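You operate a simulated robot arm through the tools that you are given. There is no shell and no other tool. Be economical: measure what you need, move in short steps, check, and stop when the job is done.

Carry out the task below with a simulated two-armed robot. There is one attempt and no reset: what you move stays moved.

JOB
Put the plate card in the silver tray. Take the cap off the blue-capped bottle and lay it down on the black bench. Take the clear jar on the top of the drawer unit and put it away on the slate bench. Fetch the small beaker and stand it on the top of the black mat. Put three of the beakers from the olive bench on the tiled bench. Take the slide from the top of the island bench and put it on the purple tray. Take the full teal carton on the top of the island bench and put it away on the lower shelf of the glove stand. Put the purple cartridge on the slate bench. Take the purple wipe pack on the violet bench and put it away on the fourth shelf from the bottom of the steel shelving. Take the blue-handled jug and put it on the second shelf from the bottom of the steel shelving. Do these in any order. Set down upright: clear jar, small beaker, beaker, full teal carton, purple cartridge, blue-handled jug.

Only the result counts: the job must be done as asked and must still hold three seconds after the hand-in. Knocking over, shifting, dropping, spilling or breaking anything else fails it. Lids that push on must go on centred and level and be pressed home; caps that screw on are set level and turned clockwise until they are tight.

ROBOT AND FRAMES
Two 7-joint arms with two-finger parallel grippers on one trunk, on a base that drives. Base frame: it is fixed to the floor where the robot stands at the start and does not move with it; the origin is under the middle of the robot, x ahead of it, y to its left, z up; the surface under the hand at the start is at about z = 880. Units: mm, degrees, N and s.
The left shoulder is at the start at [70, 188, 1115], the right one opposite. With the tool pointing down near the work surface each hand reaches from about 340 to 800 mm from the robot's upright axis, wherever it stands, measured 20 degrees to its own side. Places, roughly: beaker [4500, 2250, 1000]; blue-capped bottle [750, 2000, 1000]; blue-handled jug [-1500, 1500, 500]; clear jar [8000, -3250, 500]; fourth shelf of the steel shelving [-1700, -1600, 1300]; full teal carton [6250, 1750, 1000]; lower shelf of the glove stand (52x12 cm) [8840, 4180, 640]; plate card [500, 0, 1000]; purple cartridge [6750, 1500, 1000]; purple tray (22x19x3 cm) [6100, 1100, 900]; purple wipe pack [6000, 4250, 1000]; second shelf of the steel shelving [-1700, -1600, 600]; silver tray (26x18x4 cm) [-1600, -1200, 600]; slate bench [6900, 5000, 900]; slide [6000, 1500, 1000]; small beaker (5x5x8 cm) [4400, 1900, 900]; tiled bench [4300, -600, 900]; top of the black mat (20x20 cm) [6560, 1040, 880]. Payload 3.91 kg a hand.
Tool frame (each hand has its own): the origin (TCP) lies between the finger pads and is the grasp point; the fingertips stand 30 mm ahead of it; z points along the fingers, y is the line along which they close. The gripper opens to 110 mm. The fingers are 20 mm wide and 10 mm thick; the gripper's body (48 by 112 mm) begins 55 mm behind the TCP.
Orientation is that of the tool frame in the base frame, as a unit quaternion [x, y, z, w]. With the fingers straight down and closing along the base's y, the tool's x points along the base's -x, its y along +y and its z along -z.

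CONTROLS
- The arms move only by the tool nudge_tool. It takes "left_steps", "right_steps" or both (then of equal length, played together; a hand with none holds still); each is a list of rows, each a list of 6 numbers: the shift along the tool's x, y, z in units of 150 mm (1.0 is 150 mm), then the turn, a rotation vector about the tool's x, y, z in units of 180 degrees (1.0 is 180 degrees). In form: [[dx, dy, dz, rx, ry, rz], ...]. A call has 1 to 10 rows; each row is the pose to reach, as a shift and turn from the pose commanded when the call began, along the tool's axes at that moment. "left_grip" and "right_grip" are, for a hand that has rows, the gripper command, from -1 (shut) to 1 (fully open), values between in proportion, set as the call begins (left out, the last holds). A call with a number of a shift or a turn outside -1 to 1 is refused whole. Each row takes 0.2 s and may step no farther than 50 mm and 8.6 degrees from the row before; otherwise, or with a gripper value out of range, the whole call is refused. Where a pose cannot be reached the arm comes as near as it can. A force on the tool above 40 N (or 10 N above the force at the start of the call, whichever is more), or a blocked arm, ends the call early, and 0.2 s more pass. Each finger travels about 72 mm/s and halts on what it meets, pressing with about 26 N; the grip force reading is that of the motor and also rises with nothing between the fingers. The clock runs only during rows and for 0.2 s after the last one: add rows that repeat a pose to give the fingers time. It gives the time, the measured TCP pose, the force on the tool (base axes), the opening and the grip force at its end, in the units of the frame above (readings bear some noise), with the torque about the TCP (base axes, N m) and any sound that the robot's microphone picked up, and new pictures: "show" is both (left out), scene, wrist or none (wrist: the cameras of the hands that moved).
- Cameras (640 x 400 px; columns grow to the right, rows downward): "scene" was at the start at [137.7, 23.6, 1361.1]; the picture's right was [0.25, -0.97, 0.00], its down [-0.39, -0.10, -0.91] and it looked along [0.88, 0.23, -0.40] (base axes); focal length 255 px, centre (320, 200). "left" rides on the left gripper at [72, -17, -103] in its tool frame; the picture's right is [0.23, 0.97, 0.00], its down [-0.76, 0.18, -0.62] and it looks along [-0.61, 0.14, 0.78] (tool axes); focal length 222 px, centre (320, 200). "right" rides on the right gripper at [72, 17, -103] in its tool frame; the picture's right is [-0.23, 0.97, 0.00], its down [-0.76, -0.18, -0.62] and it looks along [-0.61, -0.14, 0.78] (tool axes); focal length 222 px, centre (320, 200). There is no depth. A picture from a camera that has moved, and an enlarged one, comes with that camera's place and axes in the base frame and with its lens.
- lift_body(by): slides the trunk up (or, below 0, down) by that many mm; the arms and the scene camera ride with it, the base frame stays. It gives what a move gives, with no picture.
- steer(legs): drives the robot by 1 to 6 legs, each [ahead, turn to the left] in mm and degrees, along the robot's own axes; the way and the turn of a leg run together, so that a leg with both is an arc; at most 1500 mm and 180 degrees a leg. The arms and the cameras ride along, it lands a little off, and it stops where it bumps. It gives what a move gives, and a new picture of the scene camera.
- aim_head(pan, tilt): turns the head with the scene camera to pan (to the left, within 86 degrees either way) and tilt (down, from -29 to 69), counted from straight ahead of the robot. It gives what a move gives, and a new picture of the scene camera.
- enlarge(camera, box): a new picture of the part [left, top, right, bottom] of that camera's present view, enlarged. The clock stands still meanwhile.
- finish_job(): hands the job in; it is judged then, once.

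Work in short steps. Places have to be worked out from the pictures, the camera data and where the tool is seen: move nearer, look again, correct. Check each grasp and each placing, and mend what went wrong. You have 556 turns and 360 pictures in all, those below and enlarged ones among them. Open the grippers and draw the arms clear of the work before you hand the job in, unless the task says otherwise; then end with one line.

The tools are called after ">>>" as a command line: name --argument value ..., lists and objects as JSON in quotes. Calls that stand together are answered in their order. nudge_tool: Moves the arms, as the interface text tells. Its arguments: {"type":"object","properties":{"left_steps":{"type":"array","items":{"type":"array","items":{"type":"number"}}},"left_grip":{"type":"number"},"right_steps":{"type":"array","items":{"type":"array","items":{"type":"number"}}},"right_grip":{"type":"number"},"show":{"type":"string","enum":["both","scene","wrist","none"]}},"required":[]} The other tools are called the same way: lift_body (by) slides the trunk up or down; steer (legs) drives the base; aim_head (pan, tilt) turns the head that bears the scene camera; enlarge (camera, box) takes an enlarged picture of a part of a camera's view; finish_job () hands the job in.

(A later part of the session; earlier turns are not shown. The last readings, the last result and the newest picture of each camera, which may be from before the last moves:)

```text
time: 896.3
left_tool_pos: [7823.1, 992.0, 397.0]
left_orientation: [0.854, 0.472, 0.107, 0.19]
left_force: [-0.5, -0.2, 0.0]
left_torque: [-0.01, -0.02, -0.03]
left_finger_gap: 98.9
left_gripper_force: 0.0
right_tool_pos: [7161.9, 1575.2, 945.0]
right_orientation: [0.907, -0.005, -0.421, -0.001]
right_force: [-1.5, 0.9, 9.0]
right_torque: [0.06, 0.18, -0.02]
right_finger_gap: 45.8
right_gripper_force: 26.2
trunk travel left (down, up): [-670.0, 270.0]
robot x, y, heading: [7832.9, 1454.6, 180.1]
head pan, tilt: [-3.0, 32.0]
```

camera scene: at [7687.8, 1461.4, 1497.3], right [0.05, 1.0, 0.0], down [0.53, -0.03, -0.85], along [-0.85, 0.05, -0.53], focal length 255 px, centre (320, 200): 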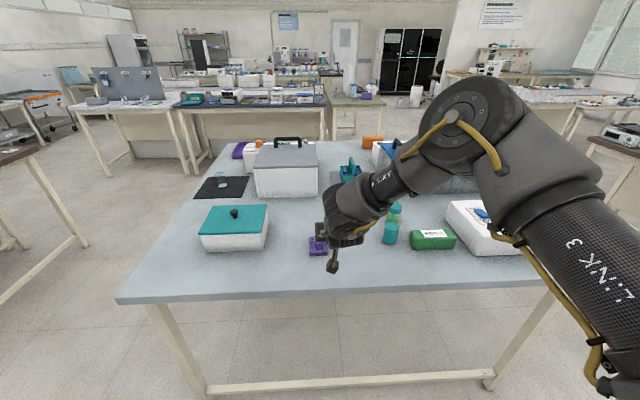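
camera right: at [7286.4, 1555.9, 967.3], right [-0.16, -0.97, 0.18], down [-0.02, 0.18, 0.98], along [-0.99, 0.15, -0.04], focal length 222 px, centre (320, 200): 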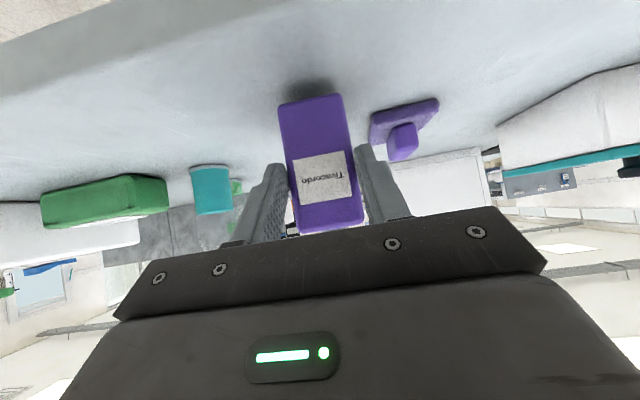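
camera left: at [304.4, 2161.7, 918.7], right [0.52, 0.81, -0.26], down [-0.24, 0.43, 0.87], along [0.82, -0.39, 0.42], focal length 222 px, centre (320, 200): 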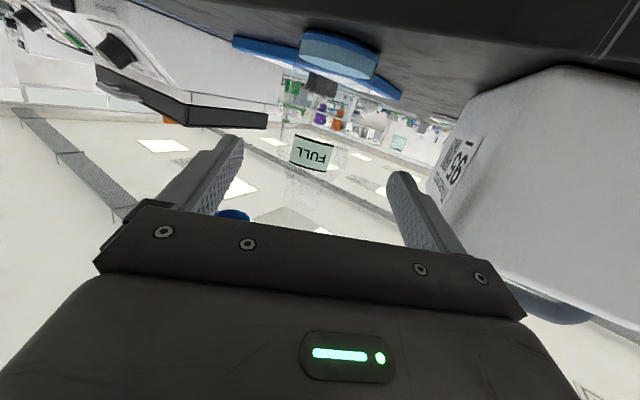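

It rests. I open slightly, drive 45 mm further in, and close again.

>>> nudge_tool --right_steps '[[0, 0, 0, 0, 0, 0], [0, 0, 0, 0, 0, 0]]' --right_grip 0.4 --show "none"

>>> steer --legs '[[46, 0]]'

>>> nudge_tool --right_steps '[[0, 0, 0, 0, 0, 0], [0, 0, 0, 0, 0, 0], [0, 0, 0, 0, 0, 0]]' --right_grip -1 --show "none"

>>> lift_body --by 110

>>> nudge_tool --right_steps '[[0, 0, 0, 0, 0, 0]]' --show "wrist"

```text
time: 896.9
left_tool_pos: [7822.3, 992.4, 396.4]
left_orientation: [0.854, 0.473, 0.107, 0.19]
left_force: [0.0, -0.3, -0.4]
left_torque: [-0.02, 0.03, 0.01]
left_finger_gap: 99.3
left_gripper_force: 0.1
right_tool_pos: [7160.7, 1573.4, 942.7]
right_orientation: [0.908, -0.004, -0.419, 0.001]
right_force: [-0.4, -0.8, -0.4]
right_torque: [0.0, 0.01, 0.01]
right_finger_gap: 77.0
right_gripper_force: 0.0
trunk travel left (down, up): [-670.0, 270.0]
robot x, y, heading: [7827.9, 1455.8, 180.1]
head pan, tilt: [-3.0, 32.0]
```

```text
time: 897.8
left_tool_pos: [7776.8, 992.4, 397.3]
left_orientation: [0.854, 0.473, 0.108, 0.189]
left_force: [-0.5, 0.8, 0.1]
left_torque: [-0.02, -0.02, 0.01]
left_finger_gap: 98.8
left_gripper_force: 0.1
right_tool_pos: [7115.5, 1576.1, 941.7]
right_orientation: [0.908, -0.004, -0.42, 0.0]
right_force: [-0.7, 0.4, 0.0]
right_torque: [-0.03, -0.01, -0.01]
right_finger_gap: 77.0
right_gripper_force: 0.0
trunk travel left (down, up): [-670.0, 270.0]
robot x, y, heading: [7786.8, 1457.0, 180.0]
head pan, tilt: [-3.0, 32.0]
camera scene: at [7641.2, 1461.2, 1393.2], right [0.05, 1.0, 0.0], down [0.53, -0.03, -0.85], along [-0.85, 0.05, -0.53], focal length 255 px, centre (320, 200)
```

scene: 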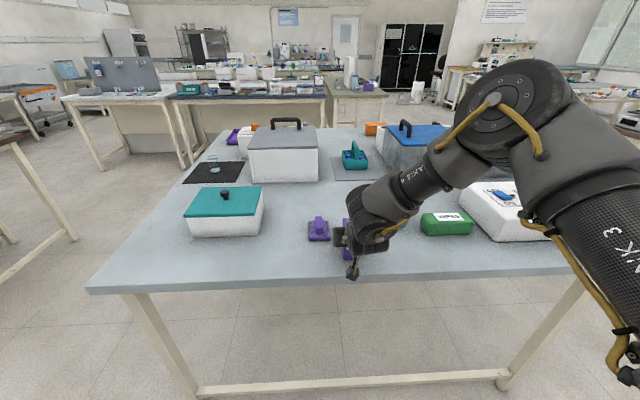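

```text
time: 898.6
left_tool_pos: [7776.0, 991.6, 397.1]
left_orientation: [0.854, 0.473, 0.108, 0.19]
left_force: [0.0, -0.8, 0.1]
left_torque: [0.0, 0.01, 0.0]
left_finger_gap: 99.0
left_gripper_force: 0.0
right_tool_pos: [7116.6, 1575.5, 940.9]
right_orientation: [0.908, -0.005, -0.419, -0.001]
right_force: [0.5, 0.0, -0.6]
right_torque: [0.06, -0.07, -0.01]
right_finger_gap: 45.9
right_gripper_force: 26.0
trunk travel left (down, up): [-670.0, 270.0]
robot x, y, heading: [7783.6, 1455.1, 180.0]
head pan, tilt: [-3.0, 32.0]
```

```text
time: 900.0
left_tool_pos: [7776.3, 992.6, 507.9]
left_orientation: [0.854, 0.473, 0.108, 0.189]
left_force: [0.0, 0.4, 0.9]
left_torque: [-0.02, 0.05, 0.01]
left_finger_gap: 98.9
left_gripper_force: 0.1
right_tool_pos: [7114.8, 1577.0, 1051.3]
right_orientation: [0.908, -0.005, -0.42, 0.0]
right_force: [-1.1, 0.2, -1.9]
right_torque: [-0.01, -0.04, 0.03]
right_finger_gap: 45.8
right_gripper_force: 26.0
trunk travel left (down, up): [-780.0, 160.0]
robot x, y, heading: [7785.1, 1455.3, 179.9]
head pan, tilt: [-3.0, 32.0]
```

```text
time: 900.4
left_tool_pos: [7776.1, 991.4, 508.2]
left_orientation: [0.854, 0.473, 0.108, 0.19]
left_force: [-0.2, -0.9, 0.8]
left_torque: [0.02, -0.01, 0.02]
left_finger_gap: 99.1
left_gripper_force: 0.1
right_tool_pos: [7115.8, 1575.4, 1051.1]
right_orientation: [0.908, -0.004, -0.419, 0.0]
right_force: [0.1, 0.0, -2.4]
right_torque: [0.02, -0.04, -0.01]
right_finger_gap: 45.7
right_gripper_force: 26.1
trunk travel left (down, up): [-780.0, 160.0]
robot x, y, heading: [7783.9, 1457.8, 179.8]
head pan, tilt: [-3.0, 32.0]
camera right: at [7240.5, 1556.0, 1063.2], right [-0.16, -0.97, 0.18], down [-0.02, 0.18, 0.98], along [-0.99, 0.15, -0.04], focal length 222 px, centre (320, 200)
```

right: 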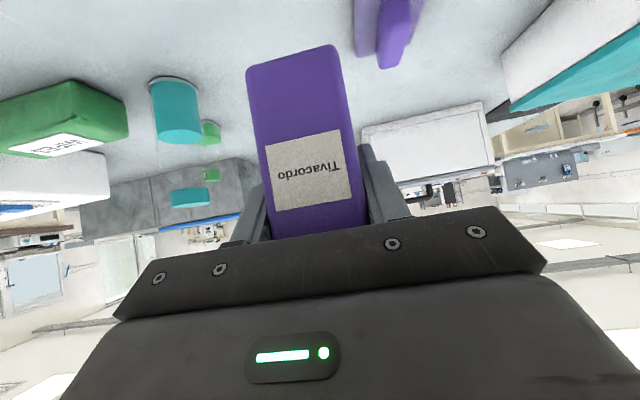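

A firm grip now. I drive north to the slate bench's east side (its free spot near (7080, 4590)).

>>> steer --legs '[[0, -90], [1500, 0], [1510, 0], [0, 90]]'

```text
refused: 1510 is not a number from -1500 to 1500
```

>>> steer --legs '[[0, -90], [1500, 0], [1500, 0], [0, 90]]'

```text
time: 922.5
left_tool_pos: [7747.5, 3994.7, 506.9]
left_orientation: [0.843, 0.492, 0.112, 0.188]
left_force: [-0.3, -0.1, -1.0]
left_torque: [-0.01, 0.01, -0.02]
left_finger_gap: 99.0
left_gripper_force: 0.0
right_tool_pos: [7059.8, 4547.7, 1051.7]
right_orientation: [0.908, 0.015, -0.419, 0.009]
right_force: [-0.2, 0.3, -2.5]
right_torque: [0.04, -0.02, 0.02]
right_finger_gap: 45.7
right_gripper_force: 26.1
trunk travel left (down, up): [-780.0, 160.0]
robot x, y, heading: [7734.5, 4460.9, -177.7]
head pan, tilt: [-3.0, 32.0]
camera scene: at [7592.1, 4457.5, 1503.3], right [0.01, 1.0, 0.0], down [0.53, 0.0, -0.85], along [-0.85, 0.01, -0.53], focal length 255 px, centre (320, 200)
```

scene: 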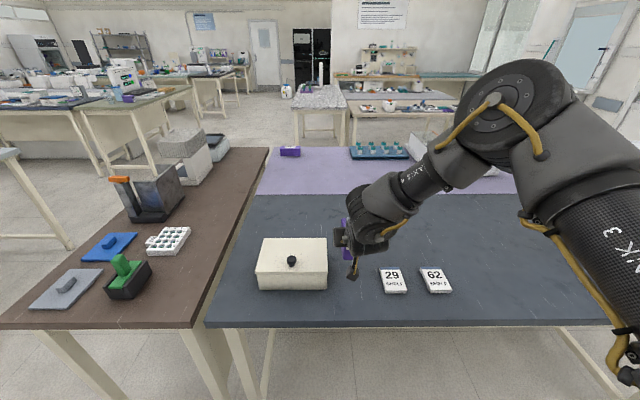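

Free gap between the cream box (to y 4485) and the tags (from 4655). I shift 22 mm to y≈4570 and lower.

>>> nudge_tool --right_steps '[[0, -0.08, 0, 0, 0, 0], [0, -0.15, 0, 0, 0, 0]]' --show "none"

>>> lift_body --by -100

>>> lift_body --by -8

>>> lift_body --by -4

```text
time: 923.1
left_tool_pos: [7747.6, 3993.4, 508.4]
left_orientation: [0.843, 0.492, 0.111, 0.187]
left_force: [-0.4, 0.1, 0.1]
left_torque: [-0.02, 0.01, 0.01]
left_finger_gap: 99.0
left_gripper_force: 0.0
right_tool_pos: [7069.5, 4562.9, 1053.1]
right_orientation: [0.907, 0.013, -0.42, 0.008]
right_force: [0.1, 0.7, -2.6]
right_torque: [0.0, -0.02, 0.03]
right_finger_gap: 45.8
right_gripper_force: 25.6
right hand out of reach, approached as far as the arm can: row 1, 2
trunk travel left (down, up): [-780.0, 160.0]
robot x, y, heading: [7731.4, 4457.4, -177.3]
head pan, tilt: [-3.0, 32.0]
```

```text
time: 924.5
left_tool_pos: [7748.2, 3994.8, 408.0]
left_orientation: [0.843, 0.492, 0.112, 0.188]
left_force: [0.1, 0.2, -0.5]
left_torque: [0.01, 0.0, 0.02]
left_finger_gap: 99.1
left_gripper_force: 0.0
right_tool_pos: [7069.4, 4562.6, 952.3]
right_orientation: [0.907, 0.014, -0.42, 0.008]
right_force: [0.1, -0.3, -0.7]
right_torque: [0.0, -0.05, 0.02]
right_finger_gap: 45.6
right_gripper_force: 26.2
trunk travel left (down, up): [-680.0, 260.0]
robot x, y, heading: [7727.7, 4458.8, -177.4]
head pan, tilt: [-3.0, 32.0]
```

```text
time: 925.0
left_tool_pos: [7748.4, 3994.0, 399.6]
left_orientation: [0.843, 0.492, 0.111, 0.187]
left_force: [1.1, -0.6, -0.4]
left_torque: [0.03, 0.01, 0.02]
left_finger_gap: 99.0
left_gripper_force: 0.0
right_tool_pos: [7069.2, 4562.8, 944.4]
right_orientation: [0.908, 0.013, -0.42, 0.007]
right_force: [-0.6, -0.1, -2.1]
right_torque: [0.02, 0.01, -0.01]
right_finger_gap: 45.6
right_gripper_force: 25.8
trunk travel left (down, up): [-672.0, 268.0]
robot x, y, heading: [7731.0, 4459.4, -177.4]
head pan, tilt: [-3.0, 32.0]
```

```text
time: 925.6
left_tool_pos: [7747.7, 3994.7, 394.9]
left_orientation: [0.843, 0.492, 0.111, 0.188]
left_force: [0.5, 0.2, -0.6]
left_torque: [0.01, -0.01, -0.03]
left_finger_gap: 98.9
left_gripper_force: 0.1
right_tool_pos: [7069.2, 4562.5, 941.7]
right_orientation: [0.907, 0.013, -0.421, 0.007]
right_force: [-0.5, -0.4, 5.2]
right_torque: [0.22, -0.17, 0.0]
right_finger_gap: 46.0
right_gripper_force: 26.4
trunk travel left (down, up): [-668.0, 272.0]
robot x, y, heading: [7733.8, 4461.9, -177.5]
head pan, tilt: [-3.0, 32.0]
```

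Contact. I open, withdraw along the hand's axis and check.

>>> nudge_tool --right_steps '[[0, 0, 0, 0, 0, 0], [0, 0, 0, 0, 0, 0], [0, 0, -0.25, 0, 0, 0], [0, 0, -0.5, 0, 0, 0], [0, 0, -0.8, 0, 0, 0], [0, 0, -1.0, 0, 0, 0]]' --right_grip 0.35 --show "wrist"

```text
time: 927.0
left_tool_pos: [7748.2, 3994.4, 395.9]
left_orientation: [0.843, 0.492, 0.112, 0.187]
left_force: [0.2, -0.8, 0.3]
left_torque: [0.03, -0.01, -0.01]
left_finger_gap: 99.2
left_gripper_force: 0.0
right_tool_pos: [7184.2, 4566.7, 1038.8]
right_orientation: [0.907, 0.013, -0.421, 0.008]
right_force: [0.4, 0.1, 0.2]
right_torque: [0.0, 0.0, 0.03]
right_finger_gap: 74.1
right_gripper_force: 0.0
trunk travel left (down, up): [-668.0, 272.0]
robot x, y, heading: [7731.3, 4454.7, -177.7]
head pan, tilt: [-3.0, 32.0]
camera right: at [7310.1, 4552.4, 1049.5], right [-0.12, -0.98, 0.18], down [-0.02, 0.18, 0.98], along [-0.99, 0.11, -0.04], focal length 222 px, centre (320, 200)
```

right: 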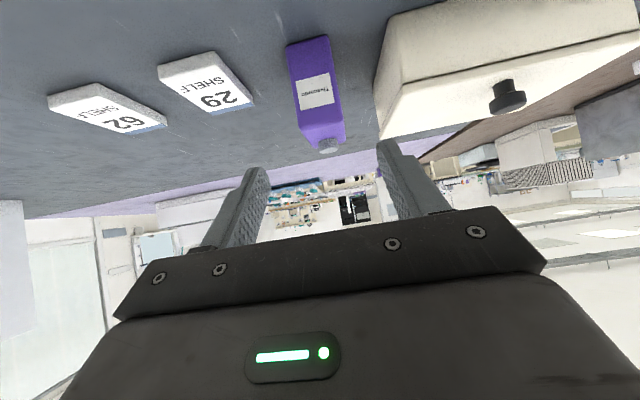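

The cartridge stands upright on the slate bench. Now the clear jar, far to the south at (8000, -3250): I drive down the east aisle.

>>> steer --legs '[[-60, 0], [0, 87.7], [1500, 0], [1500, 0], [1400, 0], [1400, 0]]'

```text
time: 959.0
left_tool_pos: [8243.1, -1358.9, 395.8]
left_orientation: [0.265, 0.939, 0.211, 0.058]
left_force: [0.4, 1.2, 0.2]
left_torque: [-0.01, -0.01, 0.02]
left_finger_gap: 98.6
left_gripper_force: 0.0
right_tool_pos: [7649.7, -1900.6, 1037.6]
right_orientation: [0.645, 0.639, -0.298, 0.296]
right_force: [0.3, 0.0, 1.1]
right_torque: [-0.01, 0.02, -0.04]
right_finger_gap: 74.2
right_gripper_force: 0.0
trunk travel left (down, up): [-668.0, 272.0]
robot x, y, heading: [7780.8, -1356.7, -89.9]
head pan, tilt: [-3.0, 32.0]
camera scene: at [7771.6, -1495.1, 1391.3], right [-1.0, 0.05, 0.0], down [0.02, 0.53, -0.85], along [-0.04, -0.85, -0.53], focal length 255 px, centre (320, 200)
```

scene: 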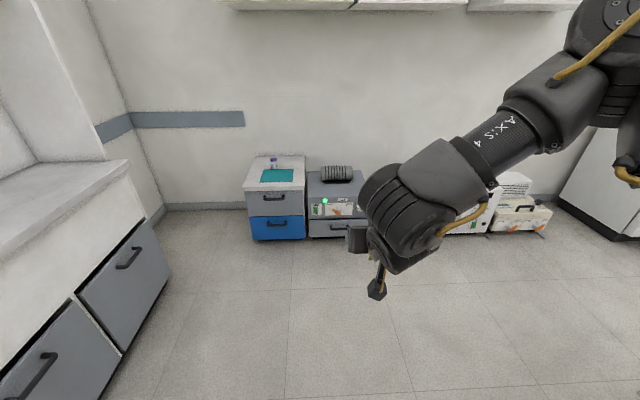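

I see the drawer unit with the jar at its rear. I zoom in once on it.

>>> enlarge --camera "scene" --box '[235, 145, 355, 220]'

```text
5.33 times, centred on (295, 182) of scene
camera zoom: at [7771.6, -1495.1, 1391.3], right [-1.0, 0.05, 0.0], down [0.02, 0.53, -0.85], along [-0.04, -0.85, -0.53], focal length 1358 px, centre (453, 293)
```

zoom: 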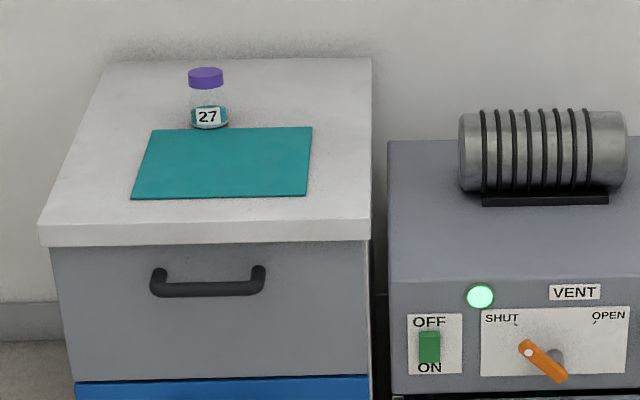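

The jar (label 27, ≈57 mm wide, ≈100 mm tall) stands at about (8067, -3465) on a top at z≈480. I drive to about (8093, -2722) and lower the trunk.

>>> steer --legs '[[0, 12.8], [1400, 0], [0, -12.8]]'

>>> lift_body --by -325

>>> nudge_tool --right_steps '[[0, 0, 0, 0, 0, 0]]' --show "wrist"

```text
time: 966.6
left_tool_pos: [8553.5, -2610.2, 394.3]
left_orientation: [0.155, 0.964, 0.215, 0.033]
left_force: [-1.0, -0.7, -0.5]
left_torque: [0.0, 0.02, -0.02]
left_finger_gap: 98.9
left_gripper_force: 0.0
right_tool_pos: [8100.8, -3275.3, 1037.2]
right_orientation: [0.566, 0.709, -0.26, 0.329]
right_force: [0.5, -1.2, 0.2]
right_torque: [0.02, 0.01, 0.0]
right_finger_gap: 74.1
right_gripper_force: 0.1
trunk travel left (down, up): [-668.0, 272.0]
robot x, y, heading: [8099.8, -2712.6, -76.3]
head pan, tilt: [-3.0, 32.0]
stopped in leg 2: the robot was blocked; the commanded pose is now the measured one
camera scene: at [8126.7, -2851.1, 1391.2], right [-0.98, -0.19, 0.0], down [-0.1, 0.52, -0.85], along [0.16, -0.83, -0.53], focal length 255 px, centre (320, 200)
```

scene: 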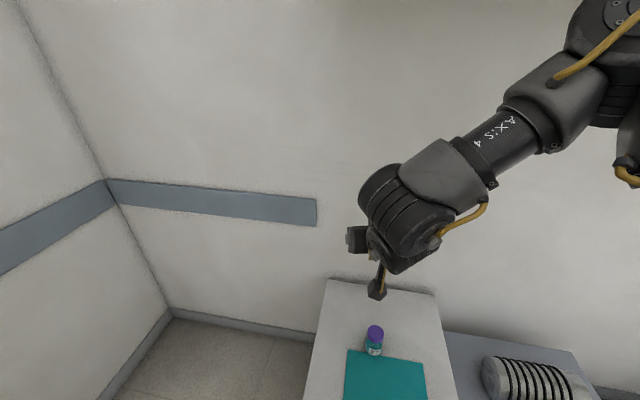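

```text
time: 969.8
left_tool_pos: [8552.4, -2609.7, 70.9]
left_orientation: [0.155, 0.964, 0.215, 0.032]
left_force: [0.1, 0.1, -0.3]
left_torque: [0.0, 0.0, -0.01]
left_finger_gap: 99.1
left_gripper_force: 0.0
right_tool_pos: [8101.7, -3274.3, 714.1]
right_orientation: [0.565, 0.709, -0.261, 0.331]
right_force: [0.1, 0.5, -0.2]
right_torque: [0.01, -0.04, 0.01]
right_finger_gap: 74.2
right_gripper_force: 0.2
trunk travel left (down, up): [-343.0, 597.0]
robot x, y, heading: [8102.7, -2714.3, -76.3]
head pan, tilt: [-3.0, 32.0]
```

```text
time: 970.2
left_tool_pos: [8553.1, -2607.9, 70.9]
left_orientation: [0.155, 0.964, 0.215, 0.033]
left_force: [-0.4, -0.1, 0.7]
left_torque: [0.0, 0.0, -0.03]
left_finger_gap: 99.0
left_gripper_force: 0.0
right_tool_pos: [8101.3, -3273.3, 712.2]
right_orientation: [0.565, 0.71, -0.26, 0.33]
right_force: [-0.4, -1.0, 0.7]
right_torque: [0.03, 0.01, -0.01]
right_finger_gap: 74.3
right_gripper_force: 0.0
trunk travel left (down, up): [-343.0, 597.0]
robot x, y, heading: [8101.1, -2710.9, -76.2]
head pan, tilt: [-3.0, 32.0]
camera right: at [8088.8, -3149.2, 724.0], right [0.98, 0.08, 0.18], down [-0.17, -0.06, 0.98], along [0.08, -1.0, -0.04], focal length 222 px, centre (320, 200)
```

right: 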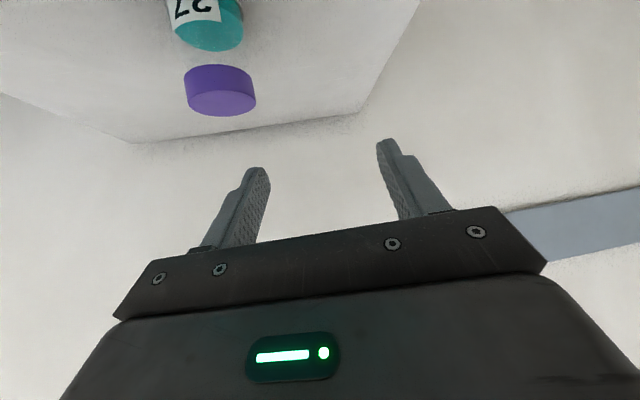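

The jar is at (8023, -3387), about 76 mm wide, lid top ≈580. I open to 100 mm and move to a point before it on the hand's axis.

>>> nudge_tool --right_steps '[[0.12, -0.2, 0.1, 0, 0, 0], [0.25, -0.4, 0.25, 0, 0, 0], [0.37, -0.55, 0.4, 0, 0, 0], [0.49, -0.684, 0.57, 0, 0, 0]]' --right_grip 0.85 --show "wrist"

```text
time: 971.2
left_tool_pos: [8553.5, -2609.5, 69.9]
left_orientation: [0.155, 0.964, 0.214, 0.032]
left_force: [0.7, -0.2, 0.5]
left_torque: [-0.01, -0.01, 0.02]
left_finger_gap: 99.3
left_gripper_force: 0.0
right_tool_pos: [8008.0, -3305.6, 604.5]
right_orientation: [0.564, 0.709, -0.263, 0.331]
right_force: [1.1, 0.6, 1.3]
right_torque: [-0.01, -0.03, 0.02]
right_finger_gap: 102.2
right_gripper_force: 0.3
right hand out of reach, approached as far as the arm can: row 4
trunk travel left (down, up): [-343.0, 597.0]
robot x, y, heading: [8098.9, -2716.5, -76.5]
head pan, tilt: [-3.0, 32.0]
camera right: at [7994.6, -3182.1, 615.0], right [0.98, 0.08, 0.17], down [-0.17, -0.05, 0.98], along [0.09, -1.0, -0.04], focal length 222 px, centre (320, 200)
```

right: 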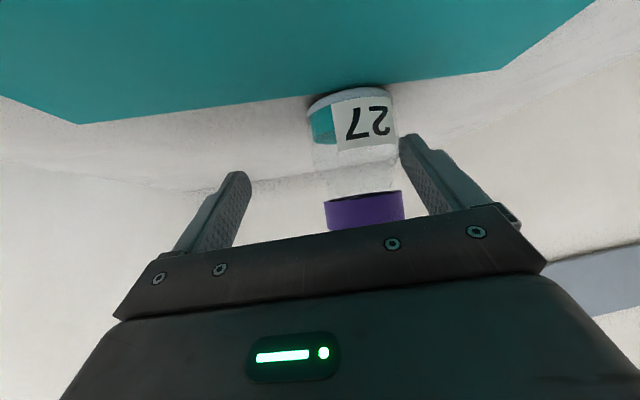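

Triangulated properly: the jar stands at (8040, -3330), base ≈543, top ≈620, 58 mm wide. I shift 26 mm sideways, advance 39 mm, and close.

>>> nudge_tool --right_steps '[[0, 0.09, 0, 0, 0, 0], [0, 0.17, 0.0, 0, 0, 0], [0, 0.17, 0.13, 0, 0, 0], [0, 0.17, 0.26, 0, 0, 0]]' --show "wrist"

```text
time: 972.2
left_tool_pos: [8552.9, -2610.4, 71.2]
left_orientation: [0.155, 0.964, 0.215, 0.033]
left_force: [0.7, -0.1, -0.6]
left_torque: [0.0, -0.01, 0.0]
left_finger_gap: 99.0
left_gripper_force: 0.0
right_tool_pos: [8037.0, -3331.2, 576.5]
right_orientation: [0.567, 0.708, -0.263, 0.329]
right_force: [-0.9, -0.5, -0.4]
right_torque: [-0.02, 0.0, -0.01]
right_finger_gap: 101.8
right_gripper_force: 0.0
trunk travel left (down, up): [-343.0, 597.0]
robot x, y, heading: [8100.9, -2711.1, -76.3]
head pan, tilt: [-3.0, 32.0]
camera right: at [8024.9, -3205.4, 588.2], right [0.98, 0.07, 0.17], down [-0.17, -0.05, 0.98], along [0.08, -1.0, -0.04], focal length 222 px, centre (320, 200)
```

right: 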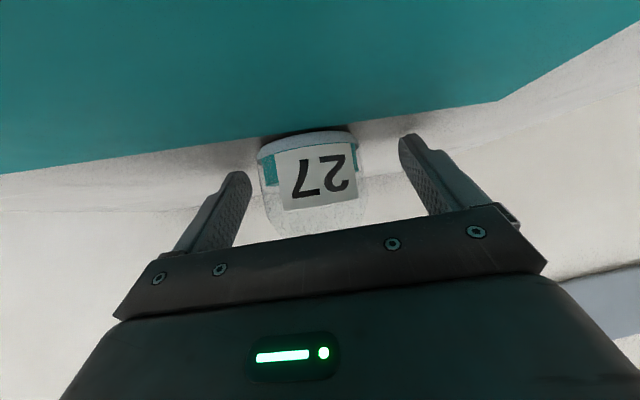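

The jar is centred between the fingers. I go 12 mm further and close.

>>> nudge_tool --right_steps '[[-0.053, 0, 0.063, 0, 0, 0], [-0.053, 0, 0.063, 0, 0, 0]]' --show "none"

>>> nudge_tool --right_steps '[[0, 0, 0, 0, 0, 0], [0, 0, 0, 0, 0, 0], [0, 0, 0, 0, 0, 0], [0, 0, 0, 0, 0, 0]]' --right_grip -1 --show "none"

>>> lift_body --by 40

>>> nudge_tool --right_steps '[[0, 0, 0, 0, 0, 0]]' --show "wrist"

```text
time: 972.8
left_tool_pos: [8553.0, -2610.1, 71.1]
left_orientation: [0.155, 0.964, 0.215, 0.034]
left_force: [-0.1, -0.8, -0.9]
left_torque: [0.0, -0.01, -0.02]
left_finger_gap: 98.8
left_gripper_force: 0.0
right_tool_pos: [8044.6, -3334.9, 578.3]
right_orientation: [0.567, 0.708, -0.263, 0.329]
right_force: [-0.6, 0.1, -0.5]
right_torque: [-0.02, -0.01, -0.01]
right_finger_gap: 101.7
right_gripper_force: 0.0
right hand out of reach, approached as far as the arm can: row 1, 2
trunk travel left (down, up): [-343.0, 597.0]
robot x, y, heading: [8099.5, -2717.4, -76.5]
head pan, tilt: [-3.0, 32.0]
```

```text
time: 973.8
left_tool_pos: [8552.0, -2610.8, 70.5]
left_orientation: [0.155, 0.964, 0.215, 0.033]
left_force: [0.9, 0.6, 0.1]
left_torque: [-0.02, 0.02, 0.04]
left_finger_gap: 99.4
left_gripper_force: 0.2
right_tool_pos: [8043.9, -3336.2, 578.5]
right_orientation: [0.566, 0.708, -0.262, 0.33]
right_force: [0.8, -0.4, 0.5]
right_torque: [-0.03, 0.01, 0.03]
right_finger_gap: 53.9
right_gripper_force: 25.9
trunk travel left (down, up): [-343.0, 597.0]
robot x, y, heading: [8099.4, -2712.7, -76.2]
head pan, tilt: [-3.0, 32.0]
```

```text
time: 974.6
left_tool_pos: [8552.7, -2609.7, 109.7]
left_orientation: [0.154, 0.964, 0.216, 0.033]
left_force: [0.3, -0.8, 0.2]
left_torque: [0.04, 0.02, 0.0]
left_finger_gap: 99.0
left_gripper_force: 0.1
right_tool_pos: [8044.8, -3334.4, 618.7]
right_orientation: [0.567, 0.708, -0.262, 0.329]
right_force: [0.6, -0.1, -1.5]
right_torque: [0.0, 0.0, 0.01]
right_finger_gap: 53.7
right_gripper_force: 26.6
trunk travel left (down, up): [-383.0, 557.0]
robot x, y, heading: [8099.6, -2717.1, -76.3]
head pan, tilt: [-3.0, 32.0]
```

```text
time: 975.0
left_tool_pos: [8553.8, -2610.2, 110.0]
left_orientation: [0.154, 0.964, 0.215, 0.033]
left_force: [-0.1, -0.1, 0.2]
left_torque: [0.01, -0.02, -0.02]
left_finger_gap: 98.9
left_gripper_force: 0.0
right_tool_pos: [8044.6, -3335.7, 619.3]
right_orientation: [0.567, 0.708, -0.262, 0.329]
right_force: [-0.1, 1.0, -0.8]
right_torque: [-0.01, 0.03, 0.03]
right_finger_gap: 53.6
right_gripper_force: 26.1
trunk travel left (down, up): [-383.0, 557.0]
robot x, y, heading: [8100.6, -2714.2, -76.0]
head pan, tilt: [-3.0, 32.0]
camera right: at [8032.5, -3210.1, 629.7], right [0.98, 0.07, 0.17], down [-0.17, -0.05, 0.98], along [0.08, -1.0, -0.04], focal length 222 px, centre (320, 200)
```

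right: 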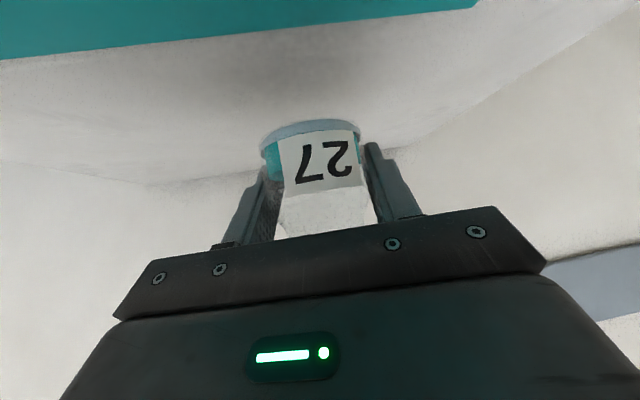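

The jar is held. I raise the trunk, back away and turn north, then check my heading before the long drive.

>>> lift_body --by 400

>>> steer --legs '[[-1100, 0], [0, 166]]'

```text
time: 978.8
left_tool_pos: [8552.8, -2610.7, 509.9]
left_orientation: [0.154, 0.964, 0.216, 0.033]
left_force: [-0.4, -0.3, 0.5]
left_torque: [-0.02, 0.01, 0.0]
left_finger_gap: 99.0
left_gripper_force: 0.1
right_tool_pos: [8043.1, -3335.5, 1018.0]
right_orientation: [0.567, 0.709, -0.262, 0.329]
right_force: [0.4, -0.6, -0.5]
right_torque: [0.0, -0.01, -0.03]
right_finger_gap: 53.9
right_gripper_force: 26.6
trunk travel left (down, up): [-783.0, 157.0]
robot x, y, heading: [8097.6, -2714.8, -76.2]
head pan, tilt: [-3.0, 32.0]
```

```text
time: 991.3
left_tool_pos: [7376.3, -1632.1, 510.7]
left_orientation: [0.937, -0.272, -0.059, 0.21]
left_force: [-0.4, 0.2, 0.0]
left_torque: [-0.02, 0.01, -0.01]
left_finger_gap: 98.8
left_gripper_force: 0.0
right_tool_pos: [8047.1, -1052.0, 1018.5]
right_orientation: [-0.633, 0.65, 0.294, 0.301]
right_force: [-0.7, 0.2, -0.2]
right_torque: [-0.01, 0.02, -0.01]
right_finger_gap: 53.4
right_gripper_force: 25.6
trunk travel left (down, up): [-783.0, 157.0]
robot x, y, heading: [7842.4, -1641.3, 89.7]
head pan, tilt: [-3.0, 32.0]
camera scene: at [7844.8, -1502.3, 1506.3], right [1.0, -0.06, 0.0], down [-0.03, -0.53, -0.85], along [0.05, 0.85, -0.53], focal length 255 px, centre (320, 200)
```

scene: 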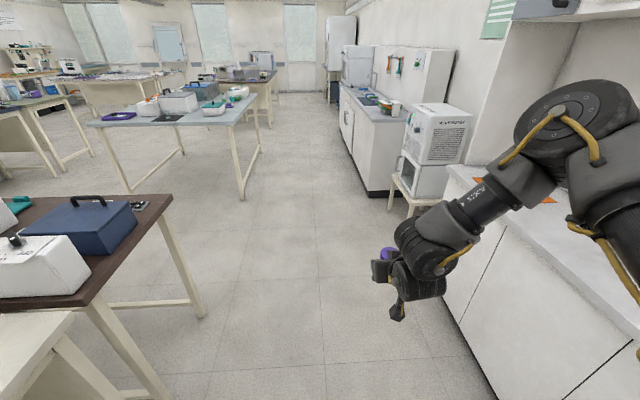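

Heading is true. I drive the 6.4 m north and turn to face the slate bench.

>>> steer --legs '[[1500, 0], [1500, 0], [1500, 0], [1500, 0], [425, 0], [0, 90]]'

```text
time: 1025.9
left_tool_pos: [7826.4, 4332.7, 510.2]
left_orientation: [0.857, 0.467, 0.106, 0.191]
left_force: [0.1, -0.4, 0.2]
left_torque: [0.01, 0.0, 0.02]
left_finger_gap: 98.9
left_gripper_force: 0.1
right_tool_pos: [7252.0, 5009.2, 1018.1]
right_orientation: [0.907, -0.015, -0.421, -0.007]
right_force: [0.0, -0.3, -0.8]
right_torque: [-0.02, -0.01, 0.0]
right_finger_gap: 53.4
right_gripper_force: 25.9
trunk travel left (down, up): [-783.0, 157.0]
robot x, y, heading: [7840.2, 4800.7, 179.1]
head pan, tilt: [-3.0, 32.0]
camera scene: at [7698.5, 4805.3, 1506.3], right [0.07, 1.0, 0.0], down [0.53, -0.03, -0.85], along [-0.85, 0.06, -0.53], focal length 255 px, centre (320, 200)
```

scene: 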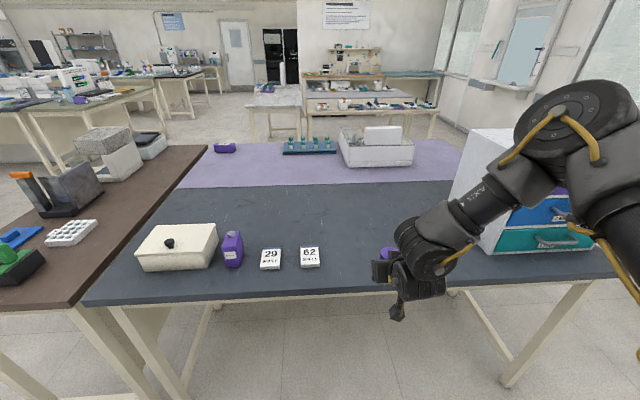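

The spot at y≈5010 is free. I drive 145 mm in and lower the jar.

>>> steer --legs '[[145, 0]]'

>>> lift_body --by -92

>>> lift_body --by -6

>>> lift_body --by -4

```text
time: 1027.2
left_tool_pos: [7682.0, 4337.0, 510.0]
left_orientation: [0.857, 0.468, 0.106, 0.191]
left_force: [0.4, 0.6, -0.4]
left_torque: [-0.02, 0.02, 0.02]
left_finger_gap: 99.1
left_gripper_force: 0.1
right_tool_pos: [7107.9, 5010.5, 1019.3]
right_orientation: [0.907, -0.015, -0.421, -0.006]
right_force: [0.1, 0.7, -0.7]
right_torque: [0.04, 0.03, 0.04]
right_finger_gap: 53.4
right_gripper_force: 26.0
trunk travel left (down, up): [-783.0, 157.0]
robot x, y, heading: [7696.4, 4803.8, 178.9]
head pan, tilt: [-3.0, 32.0]
camera scene: at [7554.5, 4807.3, 1506.5], right [0.07, 1.0, 0.0], down [0.53, -0.04, -0.85], along [-0.85, 0.06, -0.53], focal length 255 px, centre (320, 200)
```

scene: 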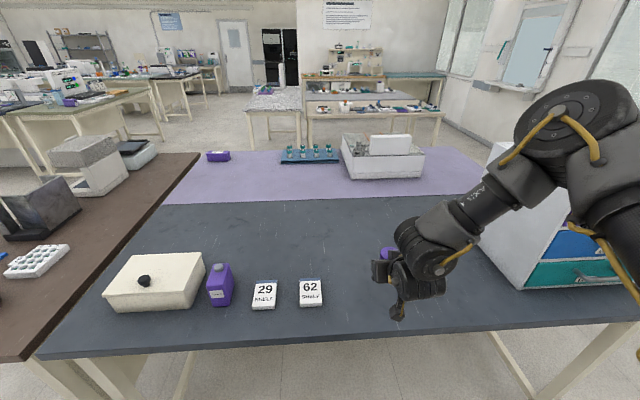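

```text
time: 1028.5
left_tool_pos: [7682.9, 4335.6, 418.7]
left_orientation: [0.857, 0.467, 0.106, 0.191]
left_force: [-0.7, 0.0, 0.8]
left_torque: [-0.03, 0.0, 0.0]
left_finger_gap: 99.3
left_gripper_force: 0.0
right_tool_pos: [7108.3, 5010.6, 926.9]
right_orientation: [0.907, -0.014, -0.421, -0.006]
right_force: [0.1, -0.1, -0.2]
right_torque: [-0.06, 0.03, 0.01]
right_finger_gap: 53.4
right_gripper_force: 26.1
trunk travel left (down, up): [-691.0, 249.0]
robot x, y, heading: [7694.1, 4800.2, 179.4]
head pan, tilt: [-3.0, 32.0]
```

```text
time: 1029.1
left_tool_pos: [7682.5, 4336.2, 413.4]
left_orientation: [0.857, 0.468, 0.106, 0.191]
left_force: [-1.0, 0.5, 0.7]
left_torque: [0.01, -0.01, 0.02]
left_finger_gap: 98.9
left_gripper_force: 0.0
right_tool_pos: [7107.6, 5010.0, 921.0]
right_orientation: [0.907, -0.016, -0.421, -0.007]
right_force: [-0.3, -0.1, -0.4]
right_torque: [0.02, -0.01, 0.01]
right_finger_gap: 53.7
right_gripper_force: 26.2
trunk travel left (down, up): [-685.0, 255.0]
robot x, y, heading: [7696.2, 4802.8, 179.3]
head pan, tilt: [-3.0, 32.0]
```

```text
time: 1029.6
left_tool_pos: [7682.8, 4336.4, 408.7]
left_orientation: [0.857, 0.467, 0.106, 0.191]
left_force: [0.4, 0.0, -0.6]
left_torque: [0.03, -0.02, 0.03]
left_finger_gap: 99.2
left_gripper_force: 0.0
right_tool_pos: [7107.2, 5010.1, 915.7]
right_orientation: [0.907, -0.015, -0.421, -0.006]
right_force: [0.3, -0.8, -0.5]
right_torque: [0.0, -0.01, -0.02]
right_finger_gap: 53.4
right_gripper_force: 25.8
trunk travel left (down, up): [-681.0, 259.0]
robot x, y, heading: [7696.7, 4799.0, 179.1]
head pan, tilt: [-3.0, 32.0]
```

>>> lift_body --by -5

>>> lift_body --by -5

>>> lift_body --by -4

```text
time: 1030.1
left_tool_pos: [7682.8, 4336.5, 403.6]
left_orientation: [0.857, 0.468, 0.106, 0.19]
left_force: [-0.5, 0.2, -0.2]
left_torque: [0.01, 0.01, 0.03]
left_finger_gap: 98.9
left_gripper_force: 0.1
right_tool_pos: [7106.9, 5010.9, 911.9]
right_orientation: [0.907, -0.016, -0.421, -0.006]
right_force: [-0.1, 0.4, -1.5]
right_torque: [0.02, -0.03, 0.03]
right_finger_gap: 53.5
right_gripper_force: 26.1
trunk travel left (down, up): [-676.0, 264.0]
robot x, y, heading: [7698.5, 4802.5, 179.2]
head pan, tilt: [-3.0, 32.0]
```

```text
time: 1030.7
left_tool_pos: [7682.1, 4336.9, 398.3]
left_orientation: [0.857, 0.468, 0.105, 0.19]
left_force: [0.0, -0.1, 0.6]
left_torque: [-0.01, 0.01, 0.0]
left_finger_gap: 99.0
left_gripper_force: 0.0
right_tool_pos: [7108.1, 5011.0, 909.7]
right_orientation: [0.906, -0.015, -0.423, -0.006]
right_force: [-2.0, 1.9, 14.5]
right_torque: [0.04, -0.34, 0.04]
right_finger_gap: 53.7
right_gripper_force: 26.0
trunk travel left (down, up): [-671.0, 269.0]
robot x, y, heading: [7693.8, 4800.3, 179.1]
head pan, tilt: [-3.0, 32.0]
```

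```text
time: 1031.2
left_tool_pos: [7682.7, 4336.2, 394.6]
left_orientation: [0.857, 0.467, 0.106, 0.189]
left_force: [-0.3, -0.8, -0.3]
left_torque: [-0.01, -0.03, -0.03]
left_finger_gap: 99.0
left_gripper_force: 0.1
right_tool_pos: [7106.3, 5011.0, 906.4]
right_orientation: [0.904, -0.015, -0.426, -0.007]
right_force: [-4.7, 4.5, 31.0]
right_torque: [0.33, 0.16, 0.17]
right_finger_gap: 53.7
right_gripper_force: 26.0
trunk travel left (down, up): [-667.0, 273.0]
robot x, y, heading: [7696.6, 4799.5, 179.3]
head pan, tilt: [-3.0, 32.0]
```

Resting (a bit pressed). I relieve 7 mm, open and withdraw along the hand's axis.

>>> lift_body --by 7

>>> nudge_tool --right_steps '[[0, 0, 0, 0, 0, 0], [0, 0, 0, 0, 0, 0], [0, 0, -0.25, 0, 0, 0], [0, 0, -0.5, 0, 0, 0], [0, 0, -0.8, 0, 0, 0], [0, 0, -1.0, 0, 0, 0]]' --right_grip 0.6 --show "wrist"

```text
time: 1031.8
left_tool_pos: [7683.2, 4336.3, 400.4]
left_orientation: [0.857, 0.467, 0.106, 0.192]
left_force: [-0.5, 0.9, -1.4]
left_torque: [0.01, 0.03, 0.02]
left_finger_gap: 99.0
left_gripper_force: 0.1
right_tool_pos: [7108.8, 5009.9, 907.1]
right_orientation: [0.909, -0.015, -0.417, -0.006]
right_force: [0.4, -0.7, 1.3]
right_torque: [-0.05, 0.08, 0.0]
right_finger_gap: 53.7
right_gripper_force: 26.2
trunk travel left (down, up): [-674.0, 266.0]
robot x, y, heading: [7697.3, 4803.1, 179.1]
head pan, tilt: [-3.0, 32.0]
```

```text
time: 1033.2
left_tool_pos: [7683.6, 4335.0, 401.0]
left_orientation: [0.857, 0.468, 0.106, 0.189]
left_force: [0.2, -0.6, 0.1]
left_torque: [-0.03, 0.0, -0.01]
left_finger_gap: 99.2
left_gripper_force: 0.1
right_tool_pos: [7207.9, 5002.9, 1006.7]
right_orientation: [0.907, -0.015, -0.421, -0.008]
right_force: [-0.2, -1.0, 0.6]
right_torque: [-0.02, -0.02, 0.0]
right_finger_gap: 87.9
right_gripper_force: 0.0
right hand out of reach, approached as far as the arm can: row 6
trunk travel left (down, up): [-674.0, 266.0]
robot x, y, heading: [7692.4, 4801.0, 179.2]
head pan, tilt: [-3.0, 32.0]
camera right: at [7332.6, 4980.3, 1017.9], right [-0.18, -0.97, 0.17], down [-0.01, 0.18, 0.98], along [-0.98, 0.17, -0.04], focal length 222 px, centre (320, 200)
```

right: 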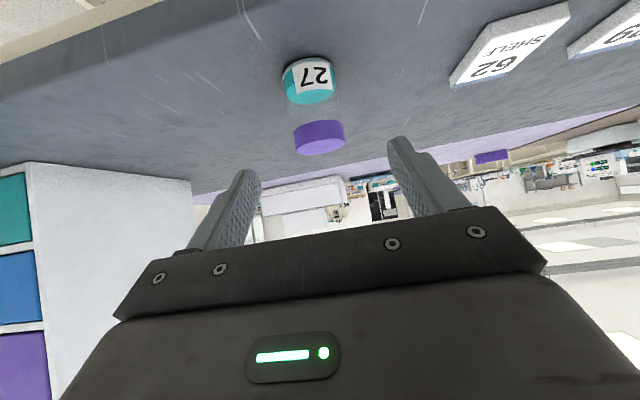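

The jar stands upright on the slate bench. Last: the purple wipe pack on the violet bench at (6000, 4260), reachable from its west end. I drive round the brown bench.

>>> steer --legs '[[-150, 0], [0, 90.8], [1500, 0], [250, 0], [0, -90], [1300, 0]]'

>>> steer --legs '[[1290, 0], [0, -90], [1230, 0], [0, -90]]'

```text
time: 1056.8
left_tool_pos: [6439.8, 2650.2, 401.1]
left_orientation: [0.864, 0.454, 0.103, 0.192]
left_force: [0.7, -0.4, -0.4]
left_torque: [0.03, -0.03, 0.0]
left_finger_gap: 98.9
left_gripper_force: 0.1
right_tool_pos: [5984.1, 3330.2, 1005.5]
right_orientation: [0.906, -0.028, -0.421, -0.012]
right_force: [-0.8, 0.3, 0.0]
right_torque: [-0.01, 0.01, 0.01]
right_finger_gap: 88.0
right_gripper_force: 0.0
trunk travel left (down, up): [-674.0, 266.0]
robot x, y, heading: [6465.9, 3113.5, 177.5]
head pan, tilt: [-3.0, 32.0]
camera scene: at [6324.8, 3123.7, 1397.3], right [0.1, 1.0, 0.0], down [0.53, -0.05, -0.85], along [-0.84, 0.08, -0.53], focal length 255 px, centre (320, 200)
```

scene: 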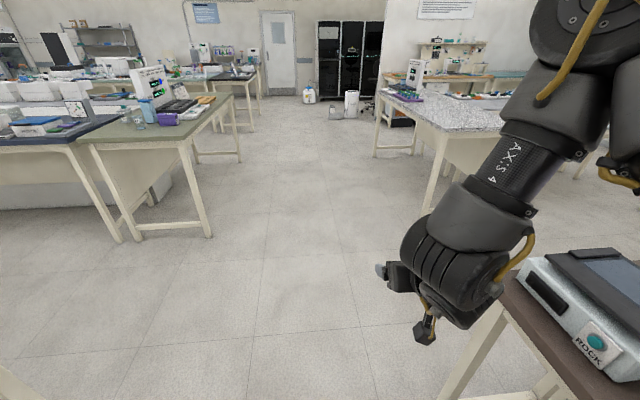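

```text
time: 1076.7
left_tool_pos: [5268.3, 4863.7, 401.1]
left_orientation: [-0.45, 0.866, 0.193, -0.103]
left_force: [1.0, 0.8, 0.6]
left_torque: [-0.02, -0.02, 0.01]
left_finger_gap: 99.2
left_gripper_force: 0.0
right_tool_pos: [5716.5, 4178.4, 1005.5]
right_orientation: [0.032, 0.907, -0.014, 0.421]
right_force: [-0.2, 0.1, 0.3]
right_torque: [-0.04, 0.0, 0.0]
right_finger_gap: 87.7
right_gripper_force: 0.0
trunk travel left (down, up): [-674.0, 266.0]
robot x, y, heading: [5237.6, 4399.3, -3.1]
head pan, tilt: [-3.0, 32.0]
camera scene: at [5373.6, 4388.3, 1397.3], right [-0.11, -0.99, 0.0], down [-0.53, 0.06, -0.85], along [0.84, -0.09, -0.53], focal length 255 px, centre (320, 200)
```

scene: 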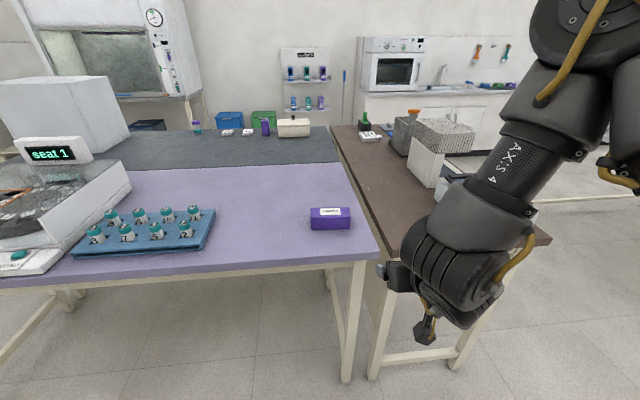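

I see the pack at about (6040, 4286), ~130 mm long along y. To put it flat on a shelf I want it held with its long axis pointing ahead, so first I turn the hand vertical and by 90° to pick it across its depth.

>>> lift_body --by 120

>>> nudge_tool --right_steps '[[0, 0, 0, 0, 0.04, 0], [0, 0, 0, 0, 0.08, 0], [0, 0, 0, 0, 0.12, 0], [0, 0, 0, 0, 0.16, 0], [0, 0, 0, 0, 0.2, 0], [0, 0, 0, 0, 0.24, 0], [0, 0, 0, 0, 0.277, 0]]' --show "none"

>>> nudge_tool --right_steps '[[0, 0, 0, 0, 0, 0.045], [0, 0, 0, 0, 0, 0.09], [0, 0, 0, 0, 0, 0.135], [0, 0, 0, 0, 0, 0.18], [0, 0, 0, 0, 0, 0.225], [0, 0, 0, 0, 0, 0.27], [0, 0, 0, 0, 0, 0.315], [0, 0, 0, 0, 0, 0.36], [0, 0, 0, 0, 0, 0.405], [0, 0, 0, 0, 0, 0.45]]' --show "none"

>>> steer --legs '[[0, 3], [255, 0]]'

>>> nudge_tool --right_steps '[[0, 0, 0, 0, 0, 0]]' --show "wrist"

```text
time: 1078.2
left_tool_pos: [5267.3, 4864.4, 521.2]
left_orientation: [-0.45, 0.866, 0.193, -0.102]
left_force: [-0.4, 0.7, 0.0]
left_torque: [-0.01, 0.02, 0.01]
left_finger_gap: 99.1
left_gripper_force: 0.0
right_tool_pos: [5716.6, 4177.4, 1125.3]
right_orientation: [0.032, 0.907, -0.014, 0.421]
right_force: [-0.2, 0.0, -0.7]
right_torque: [0.02, 0.0, -0.02]
right_finger_gap: 87.9
right_gripper_force: 0.1
trunk travel left (down, up): [-794.0, 146.0]
robot x, y, heading: [5235.7, 4401.9, -3.0]
head pan, tilt: [-3.0, 32.0]
```

```text
time: 1079.8
left_tool_pos: [5268.5, 4864.8, 521.2]
left_orientation: [-0.451, 0.866, 0.193, -0.102]
left_force: [-0.1, -0.2, -1.0]
left_torque: [0.05, -0.02, 0.0]
left_finger_gap: 98.9
left_gripper_force: 0.0
right_tool_pos: [5697.7, 4201.7, 1124.4]
right_orientation: [0.038, 0.999, 0.0, -0.001]
right_force: [0.7, 1.1, 0.5]
right_torque: [-0.01, 0.01, -0.01]
right_finger_gap: 87.8
right_gripper_force: 0.1
right hand out of reach, approached as far as the arm can: row 6, 7
trunk travel left (down, up): [-794.0, 146.0]
robot x, y, heading: [5239.0, 4397.8, -3.2]
head pan, tilt: [-3.0, 32.0]
```

```text
time: 1082.0
left_tool_pos: [5268.0, 4863.8, 521.8]
left_orientation: [-0.45, 0.866, 0.192, -0.102]
left_force: [0.2, -0.4, 0.4]
left_torque: [0.0, -0.02, 0.03]
left_finger_gap: 99.1
left_gripper_force: 0.1
right_tool_pos: [5699.4, 4202.5, 1123.3]
right_orientation: [0.678, 0.735, 0.0, -0.001]
right_force: [0.1, 0.1, -0.2]
right_torque: [-0.03, -0.01, 0.02]
right_finger_gap: 88.4
right_gripper_force: 0.1
trunk travel left (down, up): [-794.0, 146.0]
robot x, y, heading: [5233.5, 4400.3, -3.1]
head pan, tilt: [-3.0, 32.0]
```

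```text
time: 1084.3
left_tool_pos: [5496.0, 4865.1, 521.8]
left_orientation: [-0.472, 0.854, 0.189, -0.108]
left_force: [0.1, 0.1, 0.0]
left_torque: [0.04, -0.03, -0.01]
left_finger_gap: 99.1
left_gripper_force: 0.0
right_tool_pos: [5959.8, 4226.7, 1124.3]
right_orientation: [0.657, 0.754, 0.001, 0.0]
right_force: [-0.9, 0.4, 0.7]
right_torque: [0.0, 0.0, -0.01]
right_finger_gap: 88.2
right_gripper_force: 0.1
trunk travel left (down, up): [-794.0, 146.0]
robot x, y, heading: [5490.2, 4400.5, 0.1]
head pan, tilt: [-3.0, 32.0]
camera scene: at [5625.8, 4395.3, 1517.4], right [-0.05, -1.0, 0.0], down [-0.53, 0.03, -0.85], along [0.85, -0.05, -0.53], focal length 255 px, centre (320, 200)
```

scene: 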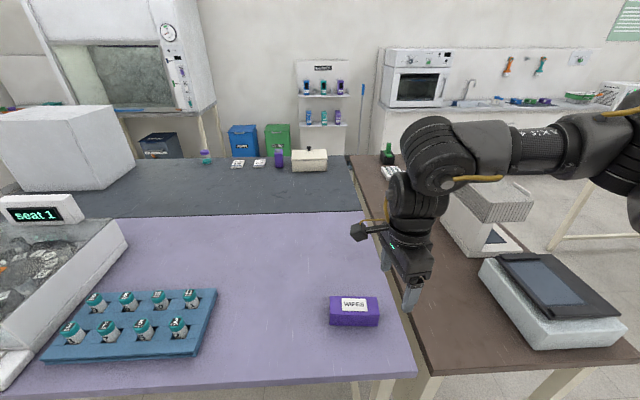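

```text
time: 1084.7
left_tool_pos: [5495.0, 4864.9, 521.9]
left_orientation: [-0.473, 0.854, 0.19, -0.107]
left_force: [-0.4, 0.2, -0.4]
left_torque: [0.05, 0.02, 0.02]
left_finger_gap: 98.9
left_gripper_force: 0.1
right_tool_pos: [5958.3, 4226.2, 1125.4]
right_orientation: [0.657, 0.754, 0.0, 0.0]
right_force: [-0.3, -0.1, 0.2]
right_torque: [-0.01, -0.01, -0.01]
right_finger_gap: 87.9
right_gripper_force: 0.2
trunk travel left (down, up): [-794.0, 146.0]
robot x, y, heading: [5487.2, 4399.8, -0.1]
head pan, tilt: [-3.0, 32.0]
camera right: at [5964.7, 4300.0, 1228.0], right [1.0, -0.09, 0.0], down [-0.07, -0.78, 0.62], along [-0.06, -0.62, -0.78], focal length 222 px, centre (320, 200)
```

right: 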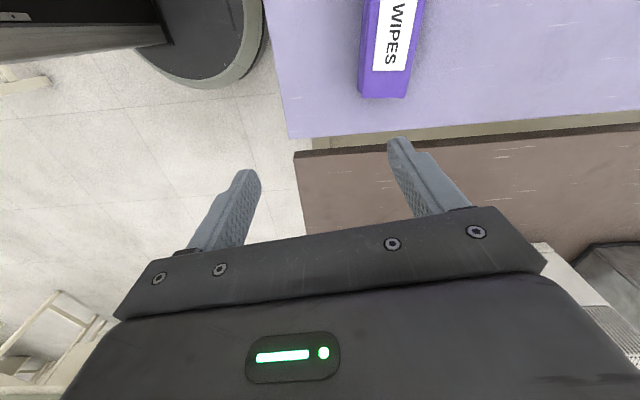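

The pack is 68 mm deep, centred near (6047, 4278). I move over it, squared, and lower partway.

>>> nudge_tool --right_steps '[[0.06, 0.16, 0.1, 0, 0, 0.02], [0.13, 0.32, 0.3, 0, 0, 0.04], [0.2, 0.48, 0.5, 0, 0, 0.06], [0.262, 0.635, 0.7, 0, 0, 0.066]]' --right_grip 0.85 --show "wrist"

```text
time: 1085.7
left_tool_pos: [5495.5, 4865.4, 520.9]
left_orientation: [-0.473, 0.854, 0.191, -0.108]
left_force: [0.2, 0.7, 0.0]
left_torque: [0.0, 0.0, 0.01]
left_finger_gap: 99.0
left_gripper_force: 0.0
right_tool_pos: [6049.5, 4281.2, 1018.0]
right_orientation: [0.731, 0.682, -0.001, -0.001]
right_force: [-0.3, 0.5, -1.3]
right_torque: [-0.02, 0.0, 0.02]
right_finger_gap: 102.0
right_gripper_force: 0.0
trunk travel left (down, up): [-794.0, 146.0]
robot x, y, heading: [5489.4, 4400.2, 0.0]
head pan, tilt: [-3.0, 32.0]
camera right: at [6071.7, 4350.5, 1122.2], right [0.96, -0.3, 0.0], down [-0.23, -0.75, 0.62], along [-0.19, -0.6, -0.78], focal length 222 px, centre (320, 200)
```

right: 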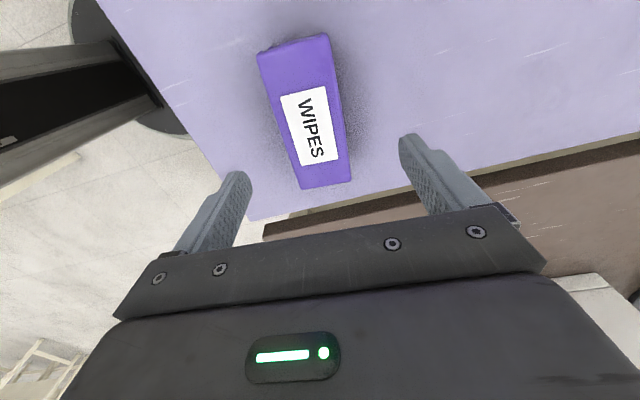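

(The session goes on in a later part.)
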